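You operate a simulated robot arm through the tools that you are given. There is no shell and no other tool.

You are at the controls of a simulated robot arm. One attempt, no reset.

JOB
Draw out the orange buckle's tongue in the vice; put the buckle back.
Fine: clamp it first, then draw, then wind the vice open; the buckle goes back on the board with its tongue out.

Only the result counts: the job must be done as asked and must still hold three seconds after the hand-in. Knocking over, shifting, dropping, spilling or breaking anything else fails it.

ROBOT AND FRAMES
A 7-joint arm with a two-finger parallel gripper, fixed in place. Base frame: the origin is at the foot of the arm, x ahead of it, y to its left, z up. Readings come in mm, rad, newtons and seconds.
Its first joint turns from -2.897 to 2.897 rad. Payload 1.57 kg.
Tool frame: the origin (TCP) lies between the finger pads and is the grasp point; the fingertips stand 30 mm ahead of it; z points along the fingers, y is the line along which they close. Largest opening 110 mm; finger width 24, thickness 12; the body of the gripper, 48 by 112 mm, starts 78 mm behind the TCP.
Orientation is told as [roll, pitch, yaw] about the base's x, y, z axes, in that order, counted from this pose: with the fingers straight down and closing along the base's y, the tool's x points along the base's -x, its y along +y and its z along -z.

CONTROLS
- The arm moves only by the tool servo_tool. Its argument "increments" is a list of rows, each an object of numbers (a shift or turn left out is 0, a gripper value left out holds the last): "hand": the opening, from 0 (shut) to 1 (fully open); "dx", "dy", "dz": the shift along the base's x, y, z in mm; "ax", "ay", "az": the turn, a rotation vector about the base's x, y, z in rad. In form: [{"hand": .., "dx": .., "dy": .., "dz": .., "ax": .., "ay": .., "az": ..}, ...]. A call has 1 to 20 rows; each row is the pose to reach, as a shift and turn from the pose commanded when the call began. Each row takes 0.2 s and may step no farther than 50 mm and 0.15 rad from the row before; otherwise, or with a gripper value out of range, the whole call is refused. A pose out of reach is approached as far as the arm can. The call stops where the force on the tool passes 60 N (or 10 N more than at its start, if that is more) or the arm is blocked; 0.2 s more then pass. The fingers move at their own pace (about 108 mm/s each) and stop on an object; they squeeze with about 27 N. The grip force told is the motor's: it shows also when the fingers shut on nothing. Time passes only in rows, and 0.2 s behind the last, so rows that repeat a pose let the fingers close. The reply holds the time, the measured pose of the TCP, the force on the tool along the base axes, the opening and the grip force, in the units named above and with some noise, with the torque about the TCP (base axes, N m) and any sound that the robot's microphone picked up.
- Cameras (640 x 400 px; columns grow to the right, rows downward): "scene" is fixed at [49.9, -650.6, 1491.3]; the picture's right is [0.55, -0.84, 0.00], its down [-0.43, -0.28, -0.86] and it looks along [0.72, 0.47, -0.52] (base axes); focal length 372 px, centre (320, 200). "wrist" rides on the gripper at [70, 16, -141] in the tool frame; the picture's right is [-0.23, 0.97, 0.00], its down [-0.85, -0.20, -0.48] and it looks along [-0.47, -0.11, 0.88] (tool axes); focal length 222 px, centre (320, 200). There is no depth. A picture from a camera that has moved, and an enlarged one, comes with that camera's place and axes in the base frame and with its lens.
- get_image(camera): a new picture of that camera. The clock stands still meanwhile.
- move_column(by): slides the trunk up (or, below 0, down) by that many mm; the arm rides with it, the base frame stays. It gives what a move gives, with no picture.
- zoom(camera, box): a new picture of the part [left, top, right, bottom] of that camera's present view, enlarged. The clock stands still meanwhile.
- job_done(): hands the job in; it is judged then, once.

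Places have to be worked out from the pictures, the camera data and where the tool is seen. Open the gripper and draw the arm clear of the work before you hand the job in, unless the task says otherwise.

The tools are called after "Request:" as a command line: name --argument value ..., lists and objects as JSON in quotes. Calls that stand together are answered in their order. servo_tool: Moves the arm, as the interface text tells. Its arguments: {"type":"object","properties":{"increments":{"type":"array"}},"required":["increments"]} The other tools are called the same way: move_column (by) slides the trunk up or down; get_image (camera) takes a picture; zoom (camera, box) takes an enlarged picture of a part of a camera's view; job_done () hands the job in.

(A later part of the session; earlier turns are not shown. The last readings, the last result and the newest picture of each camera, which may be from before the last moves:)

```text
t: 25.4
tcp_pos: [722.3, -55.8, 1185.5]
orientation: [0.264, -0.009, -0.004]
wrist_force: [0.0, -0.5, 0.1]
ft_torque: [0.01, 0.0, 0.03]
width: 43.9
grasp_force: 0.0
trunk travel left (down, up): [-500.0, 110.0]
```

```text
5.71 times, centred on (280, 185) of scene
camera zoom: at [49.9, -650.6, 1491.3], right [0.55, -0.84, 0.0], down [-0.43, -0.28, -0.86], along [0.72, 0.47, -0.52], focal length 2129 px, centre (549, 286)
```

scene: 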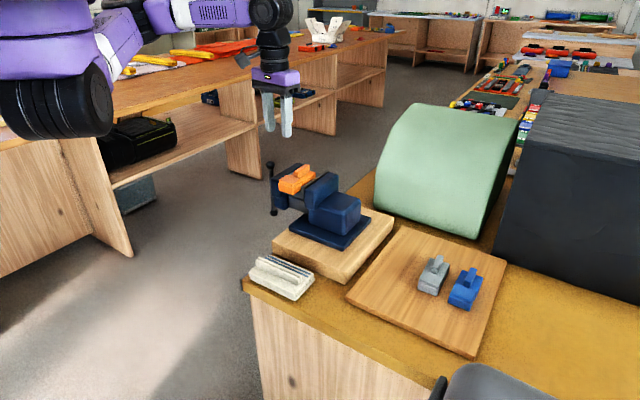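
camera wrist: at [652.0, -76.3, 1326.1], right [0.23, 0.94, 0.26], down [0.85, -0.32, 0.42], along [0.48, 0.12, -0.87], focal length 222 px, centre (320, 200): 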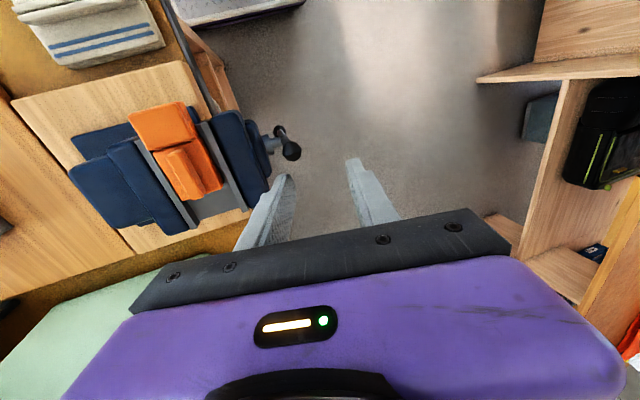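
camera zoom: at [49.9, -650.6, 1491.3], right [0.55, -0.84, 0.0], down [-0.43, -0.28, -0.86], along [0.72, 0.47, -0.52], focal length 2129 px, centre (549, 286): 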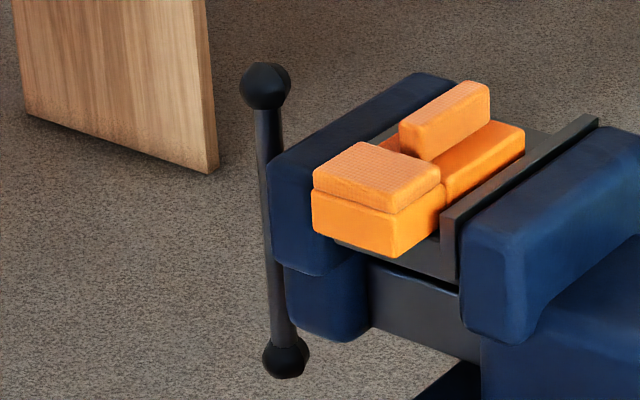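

The top knob refines to about (722, -55.5, 1060), with the bar vertical and the hub at z about 986. I'll descend so the knob sits between the fingertips, 12 mm ahead of the TCP.

Request:
servo_tool --increments '[{"hand": 0.4, "dy": -2.8, "dz": -30}, {"dy": -2.8, "dz": -65}, {"dy": -2.8, "dz": -95}, {"dy": -2.8, "dz": -108}, {"dy": -2.8, "dz": -113}, {"dy": -2.8, "dz": -113}]'

Request:
get_image --camera "wrist"

Request:
zoom --camera "scene" --box '[240, 120, 340, 220]'

```text
t: 26.8
tcp_pos: [724.8, -56.2, 1074.2]
orientation: [0.264, -0.014, 0.0]
wrist_force: [0.7, -0.4, -0.2]
ft_torque: [-0.02, -0.02, 0.01]
width: 43.9
grasp_force: 0.2
trunk travel left (down, up): [-500.0, 110.0]
```

```text
taken
camera wrist: at [653.9, -77.0, 1215.0], right [0.22, 0.94, 0.26], down [0.85, -0.32, 0.42], along [0.48, 0.12, -0.87], focal length 222 px, centre (320, 200)
```

wrist: 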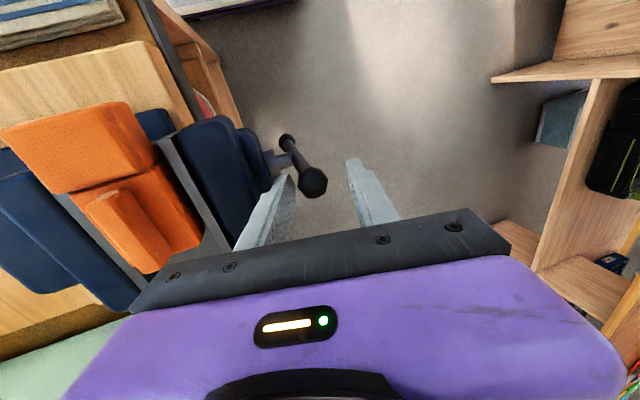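

```text
4.00 times, centred on (290, 170) of scene
camera zoom: at [49.9, -650.6, 1491.3], right [0.55, -0.84, 0.0], down [-0.43, -0.28, -0.86], along [0.72, 0.47, -0.52], focal length 1490 px, centre (440, 320)
```

zoom: 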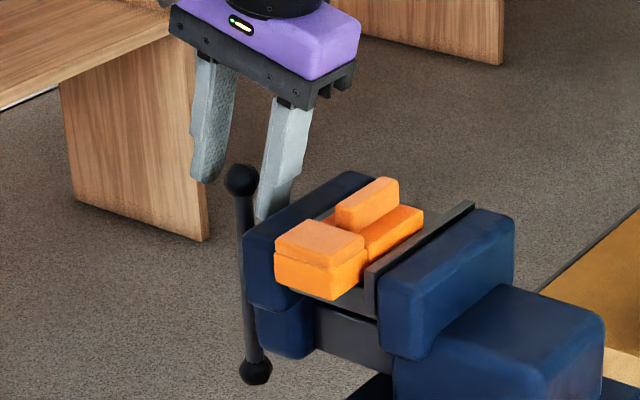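

Request:
zoom --camera "wrist" --box '[260, 120, 380, 220]'

```text
4.00 times, centred on (320, 170) of wrist
camera zoom: at [653.9, -77.0, 1215.0], right [0.22, 0.94, 0.26], down [0.85, -0.32, 0.42], along [0.48, 0.12, -0.87], focal length 888 px, centre (320, 320)
```

zoom: 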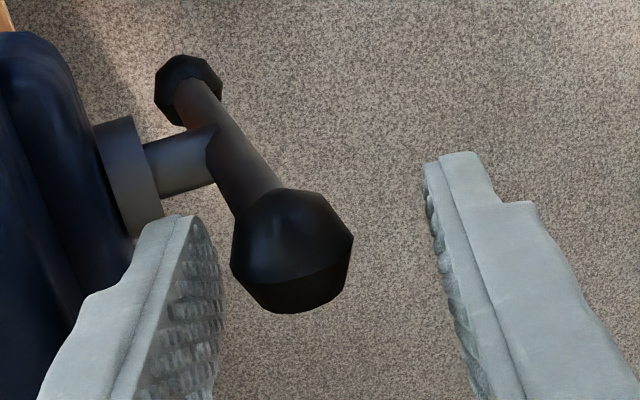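

The knob is about 5 mm to -y and 3 mm to -x of the grip line. Correcting that, then closing on it.

Request:
servo_tool --increments '[{"hand": 0.4, "dx": -3, "dy": -5}, {"hand": 0.4, "dx": -3, "dy": -5}, {"hand": 0, "dx": -3, "dy": -5}, {"hand": 0, "dx": -3, "dy": -5}, {"hand": 0, "dx": -3, "dy": -5}]'

Request:
zoom --camera "wrist" --box '[220, 110, 380, 220]'

```text
t: 28.0
tcp_pos: [721.3, -59.7, 1075.0]
orientation: [0.265, -0.013, -0.001]
wrist_force: [0.3, 1.1, -0.4]
ft_torque: [-0.33, 0.02, 0.02]
width: 23.4
grasp_force: 36.5
trunk travel left (down, up): [-500.0, 110.0]
```

```text
3.64 times, centred on (300, 165) of wrist
camera zoom: at [650.1, -81.5, 1214.7], right [0.22, 0.94, 0.26], down [0.85, -0.32, 0.42], along [0.48, 0.12, -0.87], focal length 808 px, centre (393, 327)
```

zoom: 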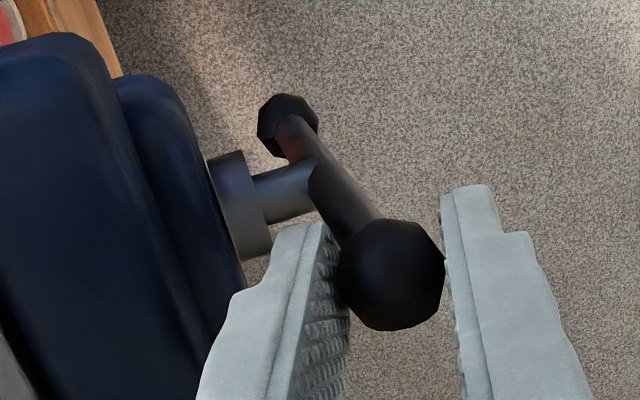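

Knob gripped (23.4 mm wide). Swinging it 40° towards -x, which is clockwise from the handle end and should close a right-hand thread, watching forces and jaw travel.

Request:
servo_tool --increments '[{"hand": 0, "dx": -10.9, "dz": -0.7, "ay": -0.056}, {"dx": -21.7, "dz": -2.9, "ay": -0.112}, {"dx": -32.0, "dz": -6.6, "ay": -0.168}, {"dx": -41.8, "dz": -11.5, "ay": -0.223}, {"dx": -50.8, "dz": -17.8, "ay": -0.279}, {"dx": -50.8, "dz": -17.8, "ay": -0.279}]'

Request:
get_image --camera "wrist"

Request:
zoom --camera "scene" --box '[250, 140, 340, 220]'

```text
t: 29.4
tcp_pos: [669.8, -61.8, 1058.0]
orientation: [0.262, -0.291, -0.001]
wrist_force: [2.2, -16.5, 12.0]
ft_torque: [-0.48, -0.74, -0.6]
width: 23.5
grasp_force: 36.0
trunk travel left (down, up): [-500.0, 110.0]
```

```text
taken
camera wrist: at [562.5, -82.8, 1173.3], right [0.15, 0.94, 0.31], down [0.7, -0.32, 0.64], along [0.7, 0.12, -0.7], focal length 222 px, centre (320, 200)
```

wrist: 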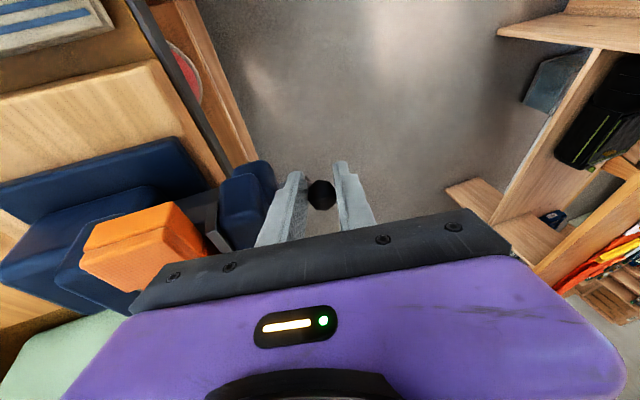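

```text
5.00 times, centred on (295, 180) of scene
camera zoom: at [49.9, -650.6, 1491.3], right [0.55, -0.84, 0.0], down [-0.43, -0.28, -0.86], along [0.72, 0.47, -0.52], focal length 1863 px, centre (445, 300)
```

zoom: 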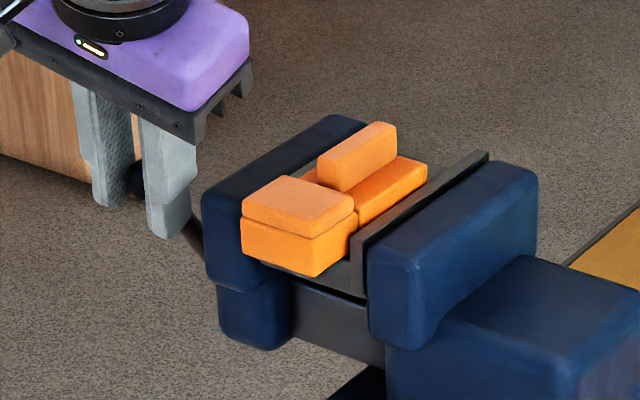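

The force on the tool is towards -y, so the handle is being drawn in and the vice is closing. Continuing to about 100°, with a small -y follow.

Request:
servo_tool --increments '[{"hand": 0, "dx": -9.9, "dy": -0.5, "dz": -9.3, "ay": -0.07}, {"dx": -18, "dy": -0.8, "dz": -20.2, "ay": -0.14}, {"dx": -24.1, "dy": -1.0, "dz": -32.3, "ay": -0.21}, {"dx": -28.2, "dy": -1.3, "dz": -45.2, "ay": -0.28}, {"dx": -30, "dy": -1.6, "dz": -58.4, "ay": -0.349}, {"dx": -30, "dy": -1.6, "dz": -58.4, "ay": -0.349}]'

Request:
get_image --camera "wrist"

Request:
zoom --camera "scene" --box '[250, 140, 340, 220]'

```text
t: 30.5
tcp_pos: [650.6, -58.6, 997.9]
orientation: [0.3, -0.591, -0.003]
wrist_force: [-10.8, 18.3, 7.6]
ft_torque: [0.23, -0.44, -0.19]
width: 23.0
grasp_force: 35.0
out of reach, approached as far as the arm can: row 3, 4, 5
trunk travel left (down, up): [-500.0, 110.0]
stopped in row 5: the force on the tool passed its limit at 65 N (the readings are from after the stop); the commanded pose is now the measured one
```

```text
taken
camera wrist: at [515.7, -84.7, 1075.9], right [0.03, 0.93, 0.37], down [0.49, -0.33, 0.81], along [0.87, 0.15, -0.46], focal length 222 px, centre (320, 200)
```

wrist: 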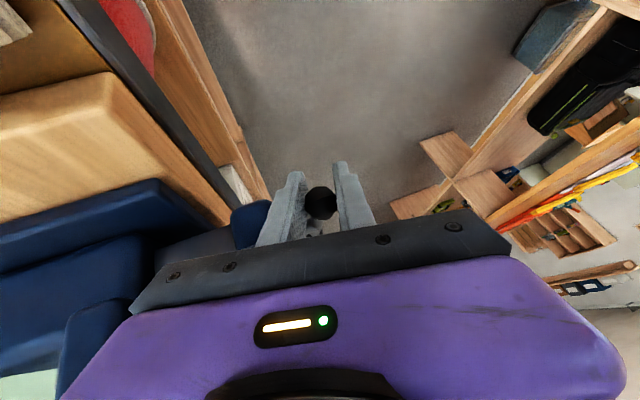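

```text
5.00 times, centred on (295, 180) of scene
camera zoom: at [49.9, -650.6, 1491.3], right [0.55, -0.84, 0.0], down [-0.43, -0.28, -0.86], along [0.72, 0.47, -0.52], focal length 1863 px, centre (445, 300)
```

zoom: 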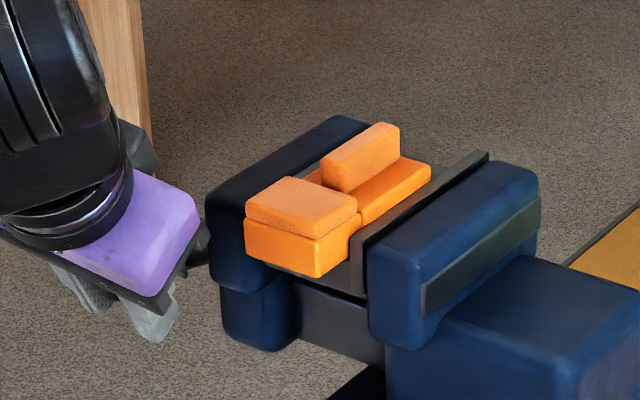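

The stroke reached about 85° before the arm ran out of reach leaning back. The jaw has moved about 3 mm, so the vice is closing at roughly 12 mm per turn. I'll release, rise, un-lean, and go for the other knob on the +x side.

Request:
servo_tool --increments '[{"hand": 0.36}, {"hand": 0.36}, {"hand": 0.36, "dz": 30, "ay": 0.1}, {"dz": 70, "ay": 0.2}, {"dz": 110, "ay": 0.32}, {"dx": 10, "dz": 140, "ay": 0.45}, {"dx": 30, "dz": 160, "ay": 0.59}, {"dx": 30, "dz": 160, "ay": 0.59}]'

Request:
zoom --camera "scene" --box '[250, 140, 340, 220]'

Request:
get_image --camera "wrist"

```text
t: 32.5
tcp_pos: [673.2, -101.6, 1156.8]
orientation: [0.286, 0.005, -0.11]
wrist_force: [-1.1, 0.9, -0.1]
ft_torque: [0.01, -0.04, -0.04]
width: 39.6
grasp_force: 0.0
trunk travel left (down, up): [-500.0, 110.0]
stopped in row 8: the arm was blocked; the commanded pose is now the measured one
```

```text
5.00 times, centred on (295, 180) of scene
camera zoom: at [49.9, -650.6, 1491.3], right [0.55, -0.84, 0.0], down [-0.43, -0.28, -0.86], along [0.72, 0.47, -0.52], focal length 1863 px, centre (445, 300)
```

zoom: 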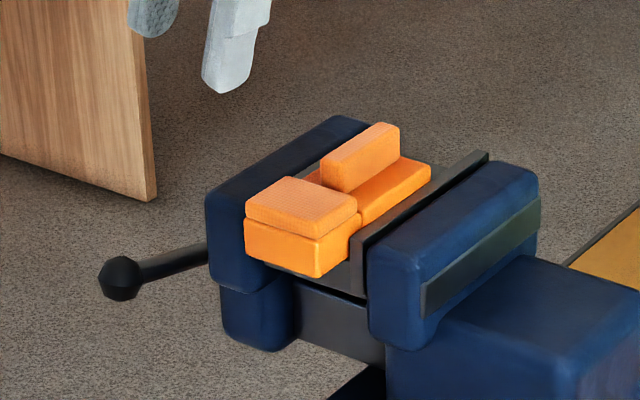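

```text
taken
camera wrist: at [602.5, -119.6, 1298.1], right [0.33, 0.9, 0.27], down [0.82, -0.42, 0.4], along [0.47, 0.09, -0.88], focal length 222 px, centre (320, 200)
```

wrist: 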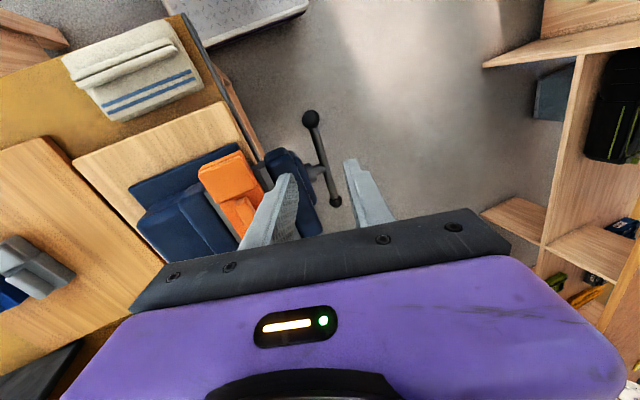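

Request:
zoom --camera "scene" --box '[275, 155, 335, 205]'

Request:
zoom --camera "wrist" --box '[120, 100, 360, 250]'

```text
8.00 times, centred on (305, 180) of scene
camera zoom: at [49.9, -650.6, 1491.3], right [0.55, -0.84, 0.0], down [-0.43, -0.28, -0.86], along [0.72, 0.47, -0.52], focal length 2980 px, centre (440, 360)
```

zoom: 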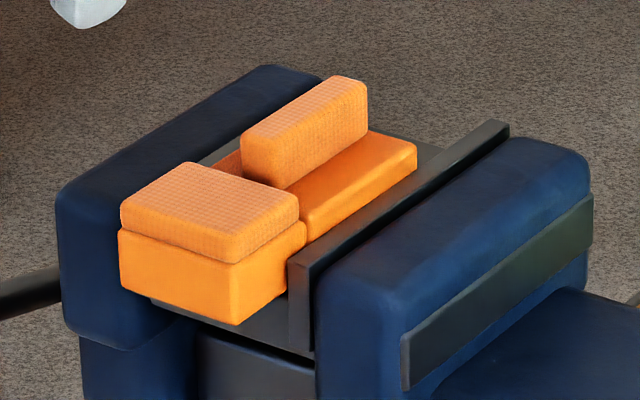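

```text
2.67 times, centred on (240, 175) of wrist
camera zoom: at [602.5, -119.6, 1298.1], right [0.33, 0.9, 0.27], down [0.82, -0.42, 0.4], along [0.47, 0.09, -0.88], focal length 592 px, centre (533, 267)
```

zoom: 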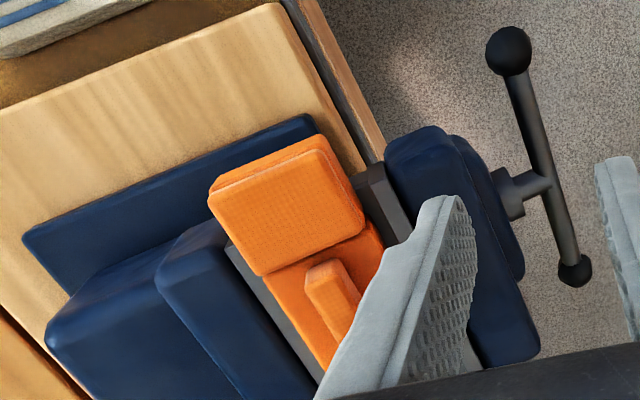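

The ledge slides with the moving jaw (its end now shows behind the fixed jaw), confirming about 3 mm of closing. The arm got blocked again, probably from posture drift. I'll go back to a comfortable neutral pose, then approach the +x knob.

Request:
servo_tool --increments '[{"hand": 0.4, "dx": 6, "dy": -25, "dz": 15, "ax": -0.07, "az": 0.03}, {"dx": 12, "dy": -50, "dz": 30, "ax": -0.14, "az": 0.06}, {"dx": 18, "dy": -75, "dz": 40, "ax": -0.21, "az": 0.09}, {"dx": 25, "dy": -100, "dz": 43, "ax": -0.286, "az": 0.11}, {"dx": 25, "dy": -100, "dz": 43, "ax": -0.286, "az": 0.11}]'

Request:
servo_tool --increments '[{"hand": 0.4, "dx": 20, "dy": 20, "ax": 0.08}, {"dx": 40, "dy": 45, "ax": 0.16}, {"dx": 60, "dy": 70, "ax": 0.24}, {"dx": 75, "dy": 95, "ax": 0.3}, {"dx": 90, "dy": 120, "ax": 0.34}, {"dx": 100, "dy": 136, "ax": 0.34}, {"dx": 100, "dy": 136, "ax": 0.34}]'

Request:
get_image --camera "wrist"

Request:
get_image --camera "scene"

```text
t: 33.7
tcp_pos: [701.3, -202.2, 1201.0]
orientation: [-0.001, -0.01, 0.003]
wrist_force: [-0.9, -0.1, -0.3]
ft_torque: [-0.01, -0.02, 0.0]
width: 44.2
grasp_force: 0.1
trunk travel left (down, up): [-500.0, 110.0]
```

```text
t: 35.3
tcp_pos: [797.8, -66.0, 1196.5]
orientation: [0.339, -0.01, 0.0]
wrist_force: [0.0, -0.6, -0.8]
ft_torque: [-0.02, -0.02, 0.03]
width: 43.9
grasp_force: 0.1
trunk travel left (down, up): [-500.0, 110.0]
```

```text
taken
camera wrist: at [727.8, -98.3, 1336.2], right [0.22, 0.92, 0.33], down [0.85, -0.35, 0.39], along [0.47, 0.19, -0.86], focal length 222 px, centre (320, 200)
```

wrist: 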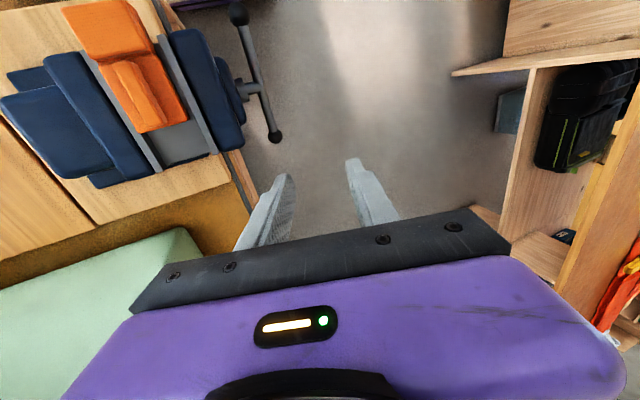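

```text
taken
```

scene: 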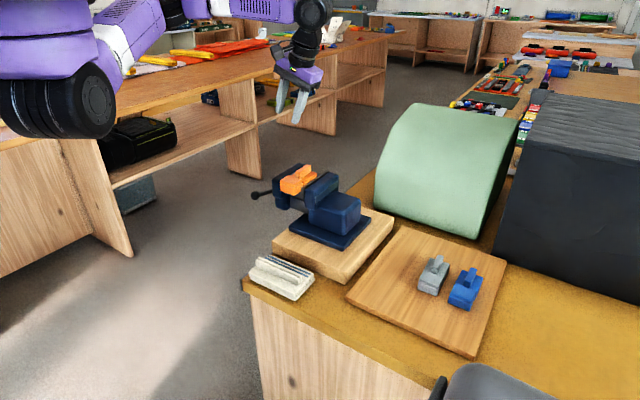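

Reached. Zooming to locate the +x knob.

Request:
zoom --camera "wrist" --box '[200, 0, 320, 160]'

```text
2.50 times, centred on (260, 80) of wrist
camera zoom: at [727.8, -98.3, 1336.2], right [0.22, 0.92, 0.33], down [0.85, -0.35, 0.39], along [0.47, 0.19, -0.86], focal length 555 px, centre (470, 500)
```

zoom: 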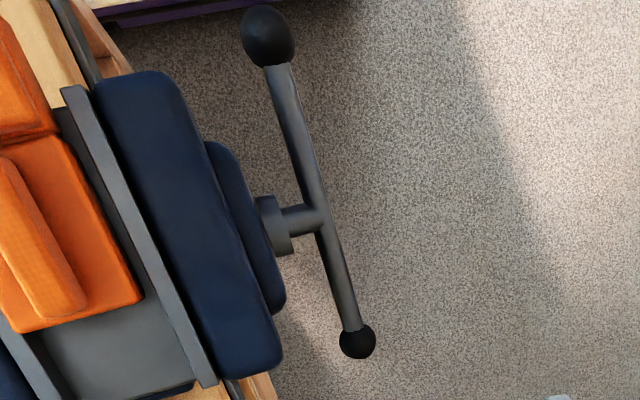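

The bar sits at about 75°, so the +x knob is near (795, -62.5, 966). I'll approach it along a leaning axis (lean 0.4 rad outward, roll 0.34) to keep the gripper body clear of the jaw.

Request:
servo_tool --increments '[{"hand": 0.38, "dx": 8, "dy": -5, "dz": -30, "ay": 0.1}, {"dx": 16, "dy": -10, "dz": -60, "ay": 0.2}, {"dx": 24, "dy": -15, "dz": -95, "ay": 0.3}, {"dx": 26, "dy": -20, "dz": -130, "ay": 0.41}, {"dx": 24, "dy": -20, "dz": -165, "ay": 0.41}, {"dx": 24, "dy": -20, "dz": -165, "ay": 0.41}]'

Request:
get_image --camera "wrist"

Request:
get_image --camera "scene"

```text
t: 36.7
tcp_pos: [818.9, -85.5, 1032.1]
orientation: [0.342, 0.4, 0.0]
wrist_force: [-0.4, -0.7, 0.3]
ft_torque: [0.0, -0.01, 0.01]
width: 41.8
grasp_force: 0.2
trunk travel left (down, up): [-500.0, 110.0]
```

```text
taken
camera wrist: at [810.7, -118.9, 1187.8], right [0.34, 0.92, 0.21], down [0.94, -0.35, 0.02], along [0.09, 0.19, -0.98], focal length 222 px, centre (320, 200)
```

wrist: 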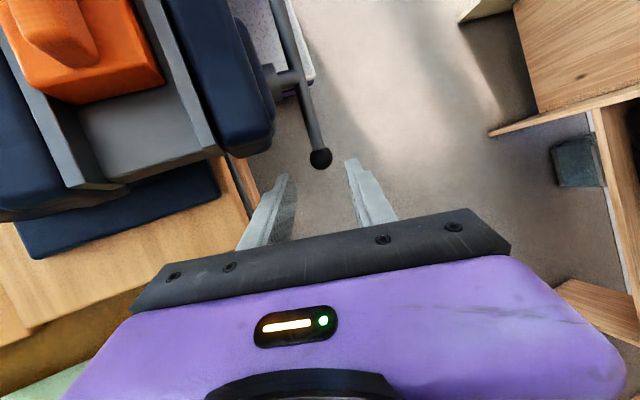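

```text
taken
```

scene: 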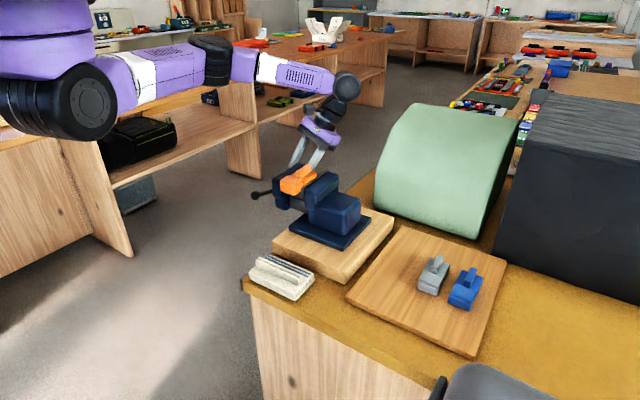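

Request:
zoom --camera "wrist" --box '[260, 110, 380, 210]'

```text
4.00 times, centred on (320, 160) of wrist
camera zoom: at [810.7, -118.9, 1187.8], right [0.34, 0.92, 0.21], down [0.94, -0.35, 0.02], along [0.09, 0.19, -0.98], focal length 888 px, centre (320, 360)
```

zoom: 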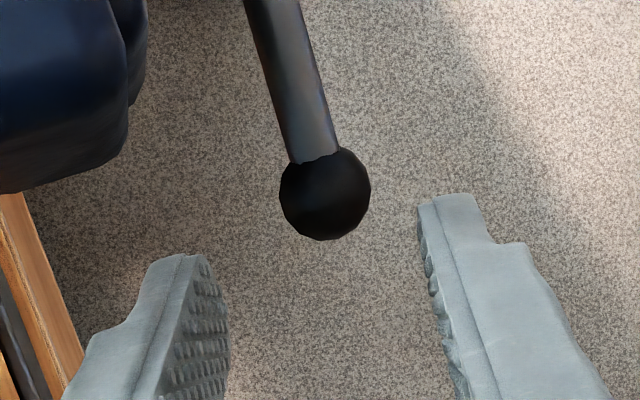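

The knob is on the tool axis, about 75 mm ahead of the TCP. Advancing 62 mm along the tool axis and closing.

Request:
servo_tool --increments '[{"hand": 0.38, "dx": -7.5, "dy": 6.8, "dz": -17.5}, {"dx": -15, "dy": 13.6, "dz": -35}, {"dx": -20, "dy": 18.2, "dz": -47}, {"dx": -22.7, "dy": 20.8, "dz": -53.8}, {"dx": -22.7, "dy": 20.8, "dz": -53.8}]'

Request:
zoom --camera "wrist" --box '[240, 110, 400, 230]'

```text
t: 37.9
tcp_pos: [799.7, -66.1, 978.6]
orientation: [0.34, 0.4, 0.0]
wrist_force: [-0.7, -0.6, 0.4]
ft_torque: [-0.01, -0.03, 0.0]
width: 41.9
grasp_force: 0.0
trunk travel left (down, up): [-500.0, 110.0]
```

```text
3.33 times, centred on (320, 170) of wrist
camera zoom: at [789.9, -96.9, 1134.6], right [0.34, 0.92, 0.21], down [0.94, -0.35, 0.02], along [0.09, 0.19, -0.98], focal length 740 px, centre (320, 300)
```

zoom: 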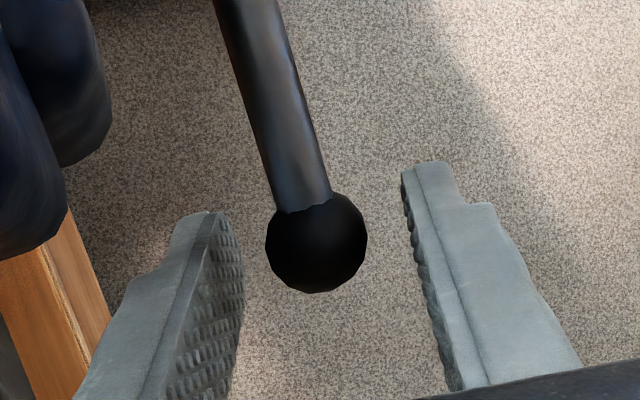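

The knob is centred and about 12 mm ahead. Closing, then swinging it upward (continuing the closing turn) with a small -y follow.

Request:
servo_tool --increments '[{"hand": 0}, {"hand": 0}, {"hand": 0}, {"dx": 1.7, "dy": -0.3, "dz": 12.9, "ay": -0.044}, {"dx": 1.3, "dy": -0.7, "dz": 26.1, "ay": -0.089}, {"dx": -1.4, "dy": -1.0, "dz": 38.9, "ay": -0.133}, {"dx": -6.3, "dy": -1.3, "dz": 51.1, "ay": -0.178}, {"dx": -6.3, "dy": -1.3, "dz": 51.1, "ay": -0.178}]'

Request:
zoom --camera "wrist" --box '[160, 80, 400, 230]'

Request:
zoom --camera "scene" --box '[250, 130, 340, 220]'

```text
t: 39.7
tcp_pos: [793.0, -68.9, 1031.6]
orientation: [0.338, 0.22, -0.002]
wrist_force: [4.9, -10.6, -11.0]
ft_torque: [-0.1, -1.07, -0.19]
width: 22.8
grasp_force: 35.5
trunk travel left (down, up): [-500.0, 110.0]
```

```text
2.67 times, centred on (280, 155) of wrist
camera zoom: at [756.7, -100.5, 1182.8], right [0.29, 0.92, 0.27], down [0.92, -0.35, 0.19], along [0.27, 0.19, -0.95], focal length 592 px, centre (427, 320)
```

zoom: 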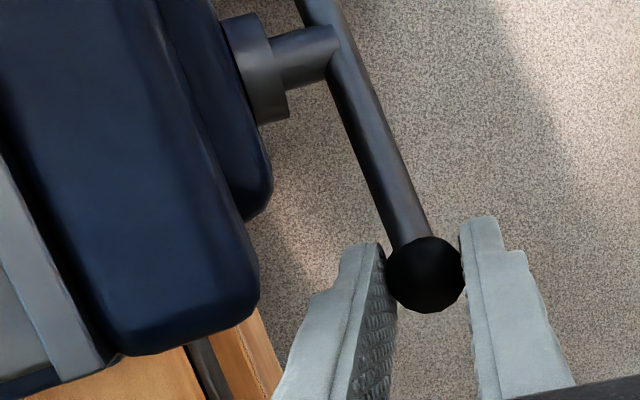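

```text
4.44 times, centred on (295, 175) of scene
camera zoom: at [49.9, -650.6, 1491.3], right [0.55, -0.84, 0.0], down [-0.43, -0.28, -0.86], along [0.72, 0.47, -0.52], focal length 1656 px, centre (431, 311)
```

zoom: 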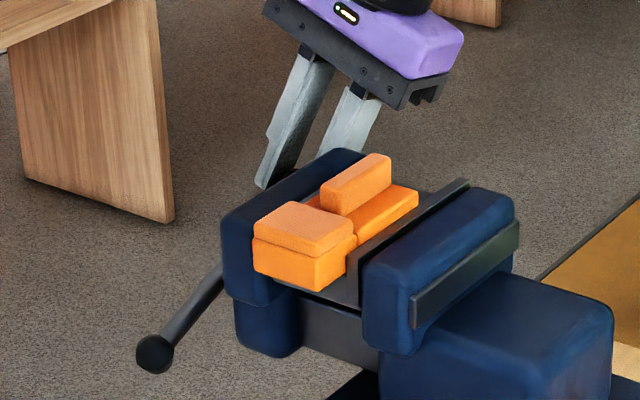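

The stroke works and the jaw is closing. Continuing over the top, following -y a bit more.

Request:
servo_tool --increments '[{"hand": 0, "dx": -7, "dy": -1.2, "dz": 11.2, "ay": -0.044}, {"dx": -15.8, "dy": -1.6, "dz": 21.2, "ay": -0.089}, {"dx": -26.2, "dy": -2.0, "dz": 29.6, "ay": -0.133}, {"dx": -37.8, "dy": -2.4, "dz": 36.1, "ay": -0.178}, {"dx": -50.4, "dy": -2.7, "dz": 40.5, "ay": -0.222}, {"dx": -63.6, "dy": -3.1, "dz": 42.7, "ay": -0.266}, {"dx": -63.6, "dy": -3.1, "dz": 42.7, "ay": -0.266}]'

Request:
zoom --camera "wrist" --box '[120, 80, 400, 240]'

Request:
zoom --camera "scene" --box '[250, 130, 340, 220]'

```text
t: 41.3
tcp_pos: [730.5, -72.0, 1074.5]
orientation: [0.338, -0.045, 0.0]
wrist_force: [10.0, -17.8, 2.1]
ft_torque: [-0.89, -0.92, -0.16]
width: 21.2
grasp_force: 34.8
trunk travel left (down, up): [-500.0, 110.0]
```

```text
2.29 times, centred on (260, 160) of wrist
camera zoom: at [654.7, -104.0, 1210.7], right [0.21, 0.92, 0.33], down [0.84, -0.35, 0.42], along [0.5, 0.19, -0.84], focal length 508 px, centre (457, 291)
```

zoom: 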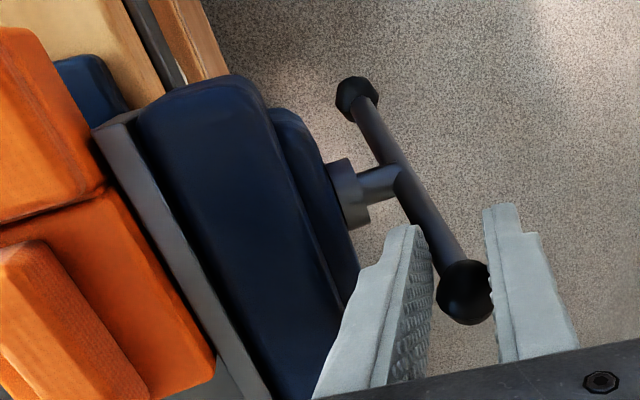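

```text
4.44 times, centred on (295, 175) of scene
camera zoom: at [49.9, -650.6, 1491.3], right [0.55, -0.84, 0.0], down [-0.43, -0.28, -0.86], along [0.72, 0.47, -0.52], focal length 1656 px, centre (431, 311)
```

zoom: 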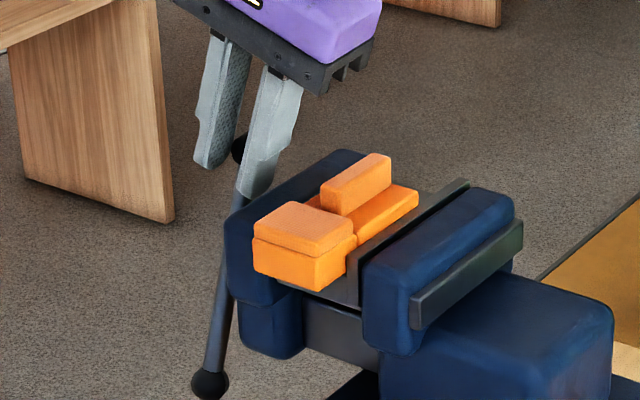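

The knob is lagging in the grip, so resistance is rising. A closer look at the grip and at the jaw and buckle contact.

Request:
zoom --camera "wrist" --box '[260, 150, 380, 230]'

Request:
zoom --camera "wrist" --box '[100, 80, 260, 270]'

Request:
zoom --camera "scene" --box '[295, 155, 345, 200]'

```text
5.00 times, centred on (320, 190) of wrist
camera zoom: at [654.7, -104.0, 1210.7], right [0.21, 0.92, 0.33], down [0.84, -0.35, 0.42], along [0.5, 0.19, -0.84], focal length 1111 px, centre (320, 250)
```

zoom: 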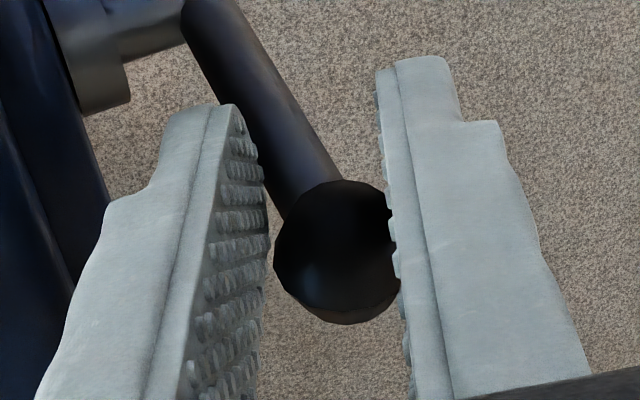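

```text
2.11 times, centred on (180, 175) of wrist
camera zoom: at [654.7, -104.0, 1210.7], right [0.21, 0.92, 0.33], down [0.84, -0.35, 0.42], along [0.5, 0.19, -0.84], focal length 468 px, centre (615, 253)
```

zoom: 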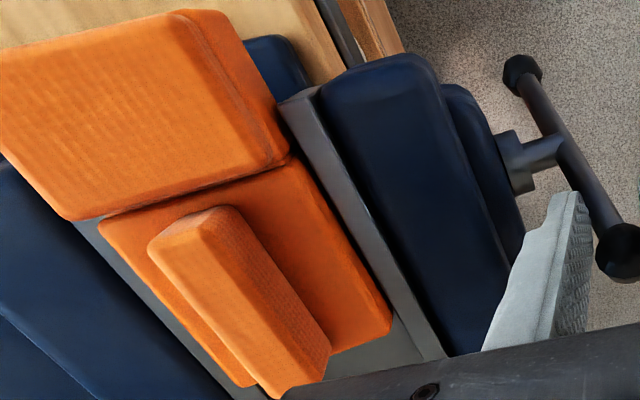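

```text
8.89 times, centred on (320, 178) of scene
camera zoom: at [49.9, -650.6, 1491.3], right [0.55, -0.84, 0.0], down [-0.43, -0.28, -0.86], along [0.72, 0.47, -0.52], focal length 3312 px, centre (320, 400)
```

zoom: 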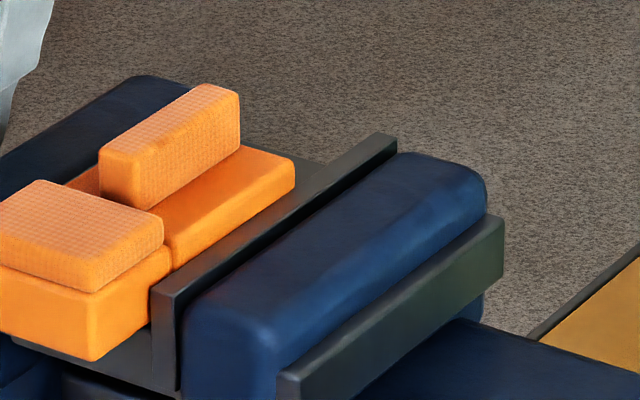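

The knob slipped about 11 mm towards +x in the pads, with resistance growing, probably because the buckle is being pinched. I'll regrip centred on the knob and push on.

Request:
servo_tool --increments '[{"hand": 0.32}, {"hand": 0.32}, {"dx": 6, "dy": -0.5, "dz": -2}, {"dx": 11.5, "dy": -1, "dz": -5}, {"dx": 11.5, "dy": -1, "dz": -5}]'

Request:
zoom --camera "wrist" --box '[240, 130, 400, 230]'

Request:
zoom --camera "scene" --box '[250, 130, 340, 220]'

```text
t: 42.5
tcp_pos: [741.5, -70.8, 1070.3]
orientation: [0.34, -0.046, 0.001]
wrist_force: [1.0, -0.2, -0.4]
ft_torque: [0.0, 0.0, 0.0]
width: 35.2
grasp_force: 0.1
trunk travel left (down, up): [-500.0, 110.0]
```

```text
4.00 times, centred on (320, 180) of wrist
camera zoom: at [667.7, -102.9, 1206.1], right [0.21, 0.92, 0.33], down [0.84, -0.35, 0.42], along [0.5, 0.19, -0.84], focal length 888 px, centre (320, 280)
```

zoom: 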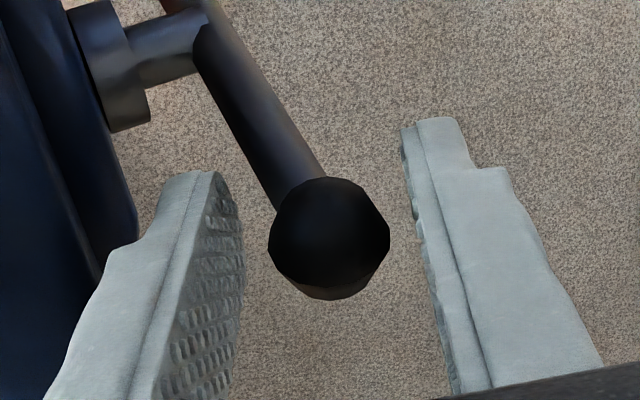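

```text
4.44 times, centred on (295, 175) of scene
camera zoom: at [49.9, -650.6, 1491.3], right [0.55, -0.84, 0.0], down [-0.43, -0.28, -0.86], along [0.72, 0.47, -0.52], focal length 1656 px, centre (431, 311)
```

zoom: 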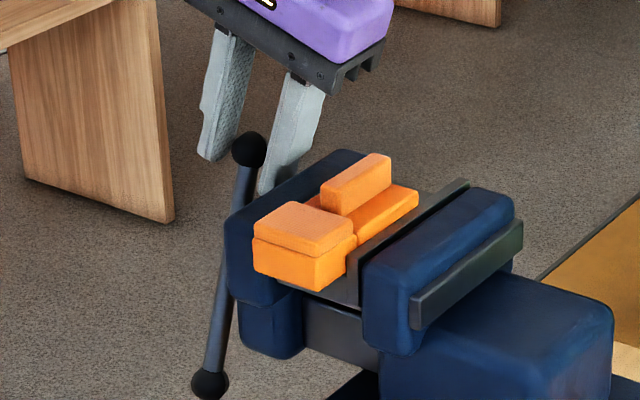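

Centred again, bar at about -17°. Closing and pressing on towards -x in small steps to feel the resistance.

Request:
servo_tool --increments '[{"hand": 0}, {"hand": 0}, {"hand": 0, "dx": -5, "dy": 0, "dz": 1.2, "ay": -0.017}, {"dx": -9.9, "dy": -0.3, "dz": 2.3, "ay": -0.033}, {"dx": -16.5, "dy": -0.5, "dz": 3, "ay": -0.055}, {"dx": -23.2, "dy": -0.8, "dz": 3.3, "ay": -0.077}]'

Request:
zoom --camera "scene" --box '[250, 130, 340, 220]'

Request:
zoom --camera "wrist" --box '[240, 130, 400, 230]'

```text
t: 43.9
tcp_pos: [719.0, -71.4, 1076.1]
orientation: [0.342, -0.123, -0.001]
wrist_force: [16.1, -5.0, 21.9]
ft_torque: [-0.51, -1.26, -0.14]
width: 23.9
grasp_force: 35.8
trunk travel left (down, up): [-500.0, 110.0]
```

```text
4.44 times, centred on (295, 175) of scene
camera zoom: at [49.9, -650.6, 1491.3], right [0.55, -0.84, 0.0], down [-0.43, -0.28, -0.86], along [0.72, 0.47, -0.52], focal length 1656 px, centre (431, 311)
```

zoom: 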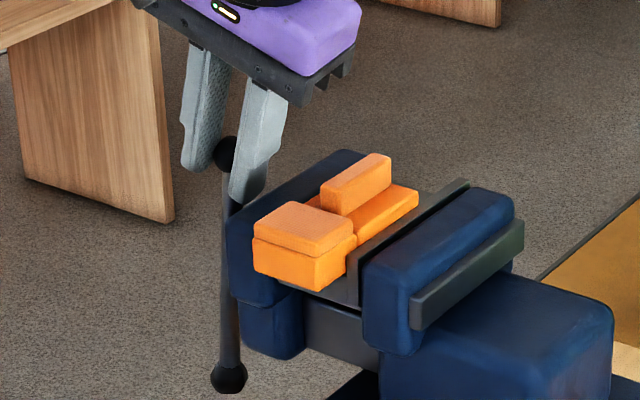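

```text
4.00 times, centred on (320, 180) of wrist
camera zoom: at [633.3, -103.5, 1205.0], right [0.19, 0.92, 0.35], down [0.8, -0.35, 0.49], along [0.57, 0.19, -0.8], focal length 888 px, centre (320, 280)
```

zoom: 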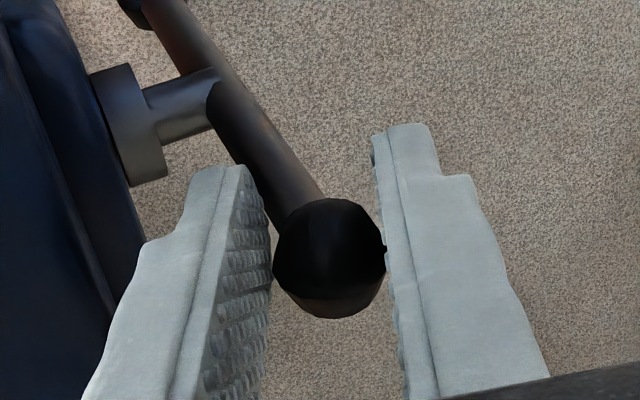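

Still turning: the bar is near vertical and the resistance about 16 N. Pressing on.

Request:
servo_tool --increments '[{"hand": 0, "dx": -6.6, "dy": -0.2, "dz": -0.5, "ay": -0.022}, {"dx": -13.3, "dy": -0.4, "dz": -1.2, "ay": -0.045}, {"dx": -20, "dy": -0.6, "dz": -2.8, "ay": -0.067}, {"dx": -26.3, "dy": -0.8, "dz": -4.7, "ay": -0.089}, {"dx": -26.3, "dy": -0.8, "dz": -4.7, "ay": -0.089}]'

Request:
zoom --camera "scene" --box '[250, 130, 340, 220]'

Request:
zoom --camera "wrist" --box '[240, 130, 400, 230]'

```text
t: 45.1
tcp_pos: [691.0, -70.8, 1067.9]
orientation: [0.342, -0.209, 0.001]
wrist_force: [0.5, 0.6, -0.1]
ft_torque: [-0.01, 0.01, -0.02]
width: 0.1
grasp_force: 21.6
trunk travel left (down, up): [-500.0, 110.0]
```

```text
4.44 times, centred on (295, 175) of scene
camera zoom: at [49.9, -650.6, 1491.3], right [0.55, -0.84, 0.0], down [-0.43, -0.28, -0.86], along [0.72, 0.47, -0.52], focal length 1656 px, centre (431, 311)
```

zoom: 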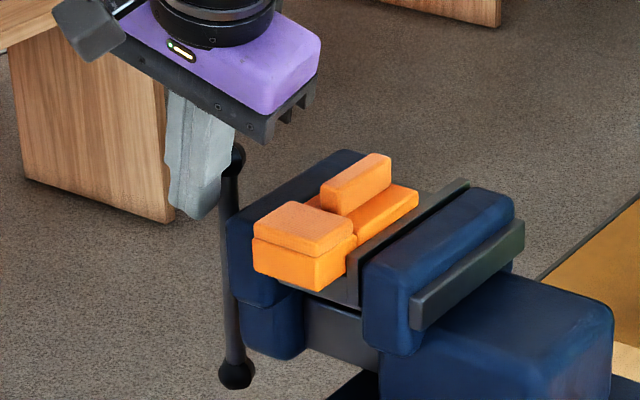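

```text
4.00 times, centred on (320, 180) of wrist
camera zoom: at [595.4, -102.9, 1190.7], right [0.15, 0.92, 0.37], down [0.76, -0.35, 0.55], along [0.64, 0.19, -0.75], focal length 888 px, centre (320, 280)
```

zoom: 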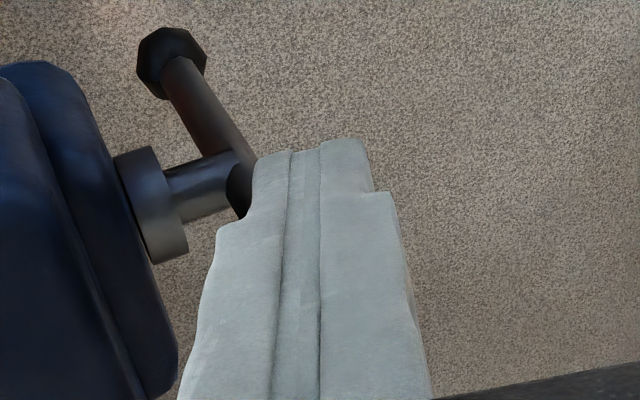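

The pads slipped off the knob: the resistance now exceeds pinch friction, so the jaws are probably on the buckle. I'll rise, return to neutral and inspect the clamp from above.

Request:
servo_tool --increments '[{"hand": 0, "dz": 40, "ay": 0.05}, {"dz": 80, "dy": -20, "ay": 0.1, "ax": -0.08}, {"dz": 110, "dy": -50, "ay": 0.15, "ax": -0.16}, {"hand": 1, "dz": 130, "dy": -80, "ay": 0.21, "ax": -0.24}, {"dz": 140, "dy": -100, "dx": -20, "ay": 0.21, "ax": -0.34}, {"dz": 140, "dy": -100, "dx": -40, "ay": 0.21, "ax": -0.34}, {"dz": 140, "dy": -100, "dx": -40, "ay": 0.21, "ax": -0.34}]'

Request:
get_image --camera "wrist"

Request:
zoom --camera "wrist" --box '[240, 110, 400, 220]'

```text
t: 46.7
tcp_pos: [655.3, -171.2, 1212.8]
orientation: [0.002, 0.007, 0.035]
wrist_force: [0.1, 0.2, -0.9]
ft_torque: [-0.02, 0.0, 0.0]
width: 109.6
grasp_force: 0.1
trunk travel left (down, up): [-500.0, 110.0]
```

```text
taken
camera wrist: at [585.4, -158.0, 1354.7], right [0.19, 0.98, 0.0], down [0.87, -0.17, 0.47], along [0.46, -0.09, -0.88], focal length 222 px, centre (320, 200)
```

wrist: 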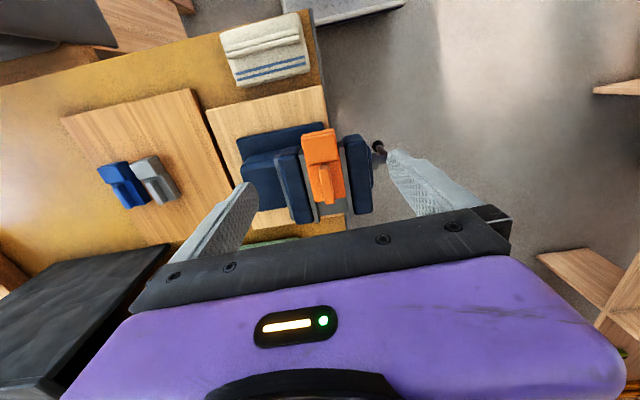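

```text
3.64 times, centred on (320, 165) of wrist
camera zoom: at [585.4, -158.0, 1354.7], right [0.19, 0.98, 0.0], down [0.87, -0.17, 0.47], along [0.46, -0.09, -0.88], focal length 808 px, centre (320, 327)
```

zoom: 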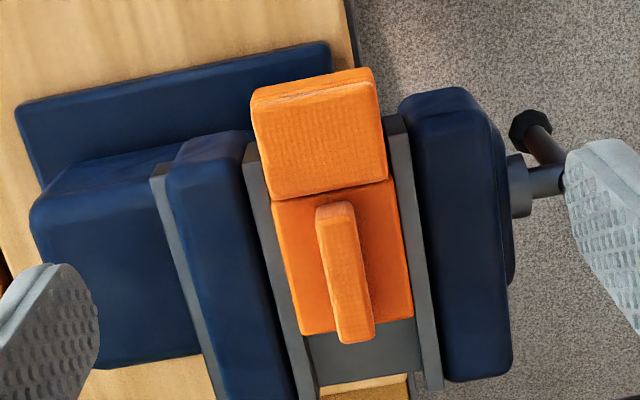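

The body looks snug between both plates. The tongue head is at x 644–679, centred on y about -173.7, top z about 1078. I'll lower the open fingers over it, keeping the tips just above the plate tops, then check.

Request:
servo_tool --increments '[{"hand": 0.62, "dy": -2.5, "dz": -40, "az": -0.035, "ay": -0.007}, {"dy": -2.5, "dz": -80, "az": -0.035, "ay": -0.007}, {"dy": -2.5, "dz": -105, "az": -0.035, "ay": -0.007}, {"dy": -2.5, "dz": -117, "az": -0.035, "ay": -0.007}, {"dy": -2.5, "dz": -117, "az": -0.035, "ay": -0.007}]'

Request:
zoom --camera "scene" --box '[260, 130, 340, 210]'

Request:
zoom --camera "wrist" --box '[220, 110, 420, 240]'

```text
t: 47.9
tcp_pos: [651.2, -174.8, 1093.9]
orientation: [0.002, -0.001, -0.003]
wrist_force: [-1.9, 1.0, 15.2]
ft_torque: [-0.53, -0.12, -0.16]
width: 67.4
grasp_force: 0.0
trunk travel left (down, up): [-500.0, 110.0]
```

```text
5.00 times, centred on (300, 170) of scene
camera zoom: at [49.9, -650.6, 1491.3], right [0.55, -0.84, 0.0], down [-0.43, -0.28, -0.86], along [0.72, 0.47, -0.52], focal length 1863 px, centre (420, 350)
```

zoom: 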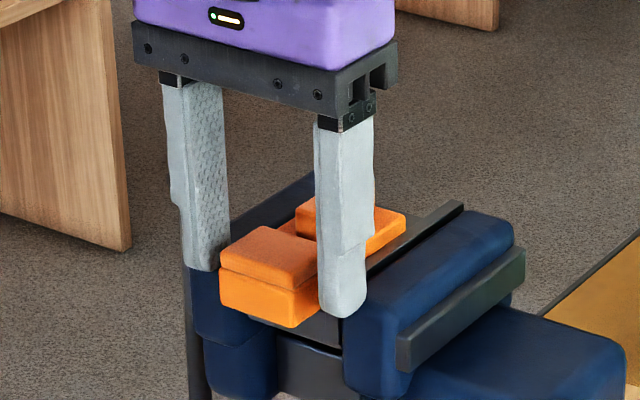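

```text
3.08 times, centred on (320, 175) of wrist
camera zoom: at [582.6, -159.8, 1235.9], right [0.23, 0.97, 0.0], down [0.85, -0.2, 0.48], along [0.47, -0.11, -0.88], focal length 684 px, centre (320, 277)
```

zoom: 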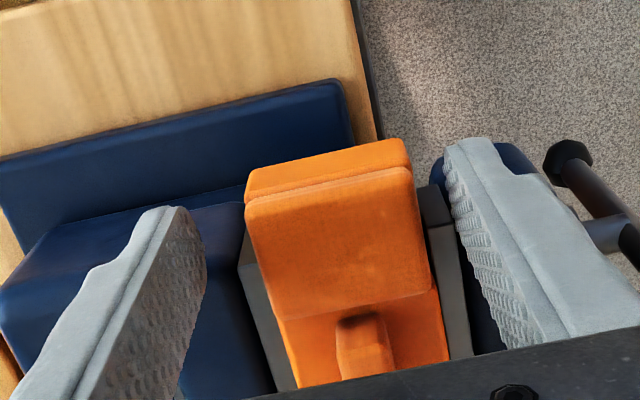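

There is 15 N upward on the -y finger, so its tip is touching the fixed jaw's top. I'll rise 3 mm and re-check the force.

Request:
servo_tool --increments '[{"hand": 0.62, "dz": 3, "dy": 1}, {"dz": 3, "dy": 1}]'

```text
t: 48.5
tcp_pos: [652.0, -174.0, 1094.8]
orientation: [0.006, -0.001, 0.001]
wrist_force: [0.0, 0.9, -0.1]
ft_torque: [-0.02, -0.03, -0.04]
width: 68.2
grasp_force: 0.0
trunk travel left (down, up): [-500.0, 110.0]
```

Free of contact. The head appears about 3 mm to +y of my centre, so I'll adjust and close on it.

Request:
servo_tool --increments '[{"hand": 0.62, "dy": 2.5, "dx": 2}, {"hand": 0.4, "dy": 2.5, "dx": 2}, {"hand": 0.0, "dy": 2.5, "dx": 2}, {"hand": 0.0, "dy": 2.5, "dx": 2}, {"hand": 0.0, "dy": 2.5, "dx": 2}]'

Request:
zoom --camera "scene" --box '[260, 130, 340, 210]'

Request:
zoom --camera "wrist" --box '[220, 110, 420, 240]'

```text
t: 49.7
tcp_pos: [653.7, -171.6, 1096.3]
orientation: [0.003, -0.001, 0.001]
wrist_force: [-0.5, -1.2, 0.2]
ft_torque: [0.0, 0.04, -0.03]
width: 42.7
grasp_force: 27.5
trunk travel left (down, up): [-500.0, 110.0]
```

```text
5.00 times, centred on (300, 170) of scene
camera zoom: at [49.9, -650.6, 1491.3], right [0.55, -0.84, 0.0], down [-0.43, -0.28, -0.86], along [0.72, 0.47, -0.52], focal length 1863 px, centre (420, 350)
```

zoom: 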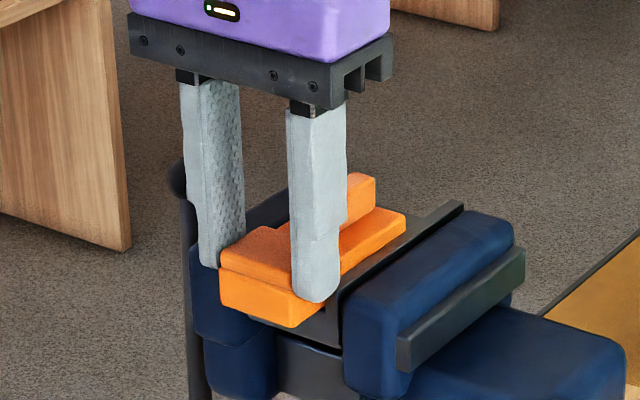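

```text
3.08 times, centred on (320, 175) of wrist
camera zoom: at [584.4, -156.4, 1238.3], right [0.23, 0.97, 0.0], down [0.86, -0.2, 0.48], along [0.47, -0.11, -0.88], focal length 684 px, centre (320, 277)
```

zoom: 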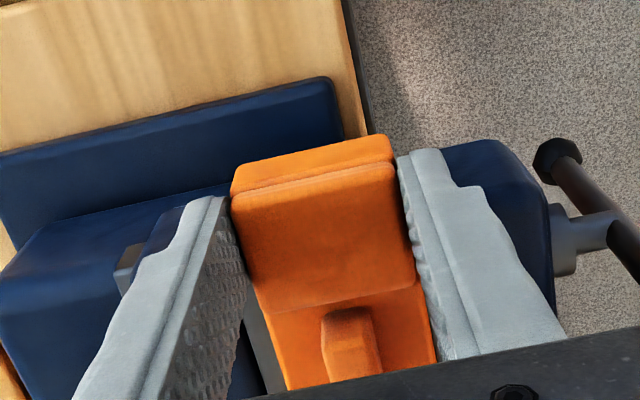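

Head gripped at 42.7 mm with no side load. Pulling gently towards -x.

Request:
servo_tool --increments '[{"hand": 0, "dx": -1}, {"dx": -2}, {"dx": -3}, {"dx": -4}, {"dx": -4}]'

Request:
zoom --camera "scene" --box '[260, 130, 340, 210]'

```text
t: 50.9
tcp_pos: [649.1, -171.8, 1095.8]
orientation: [0.002, -0.001, -0.001]
wrist_force: [0.2, 0.1, 18.0]
ft_torque: [0.0, -0.5, -0.03]
width: 42.9
grasp_force: 26.6
trunk travel left (down, up): [-500.0, 110.0]
```

```text
5.00 times, centred on (300, 170) of scene
camera zoom: at [49.9, -650.6, 1491.3], right [0.55, -0.84, 0.0], down [-0.43, -0.28, -0.86], along [0.72, 0.47, -0.52], focal length 1863 px, centre (420, 350)
```

zoom: 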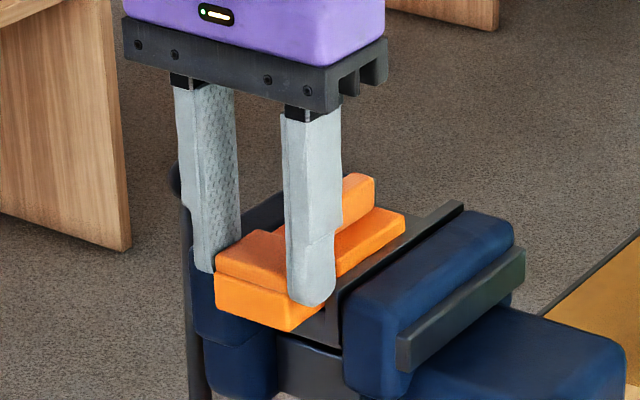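

The head moved about 4 mm while the fin and body stayed put, so the tongue is sliding. Pulling further, watching for the end stop.

Request:
servo_tool --increments '[{"hand": 0, "dx": -2, "dz": 0.5}, {"dx": -4, "dz": 0.8}, {"dx": -6, "dz": 1}, {"dx": -8, "dz": 1}, {"dx": -8, "dz": 1}]'

Request:
zoom --camera "scene" --box '[260, 130, 340, 210]'

```text
t: 52.1
tcp_pos: [639.0, -171.1, 1095.5]
orientation: [0.003, 0.003, 0.0]
wrist_force: [-0.4, -8.8, -5.7]
ft_torque: [-0.44, 0.37, -0.15]
width: 42.9
grasp_force: 26.7
trunk travel left (down, up): [-500.0, 110.0]
```

```text
5.00 times, centred on (300, 170) of scene
camera zoom: at [49.9, -650.6, 1491.3], right [0.55, -0.84, 0.0], down [-0.43, -0.28, -0.86], along [0.72, 0.47, -0.52], focal length 1863 px, centre (420, 350)
```

zoom: 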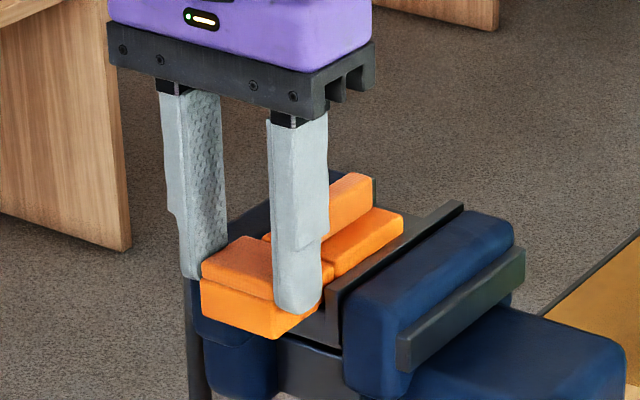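

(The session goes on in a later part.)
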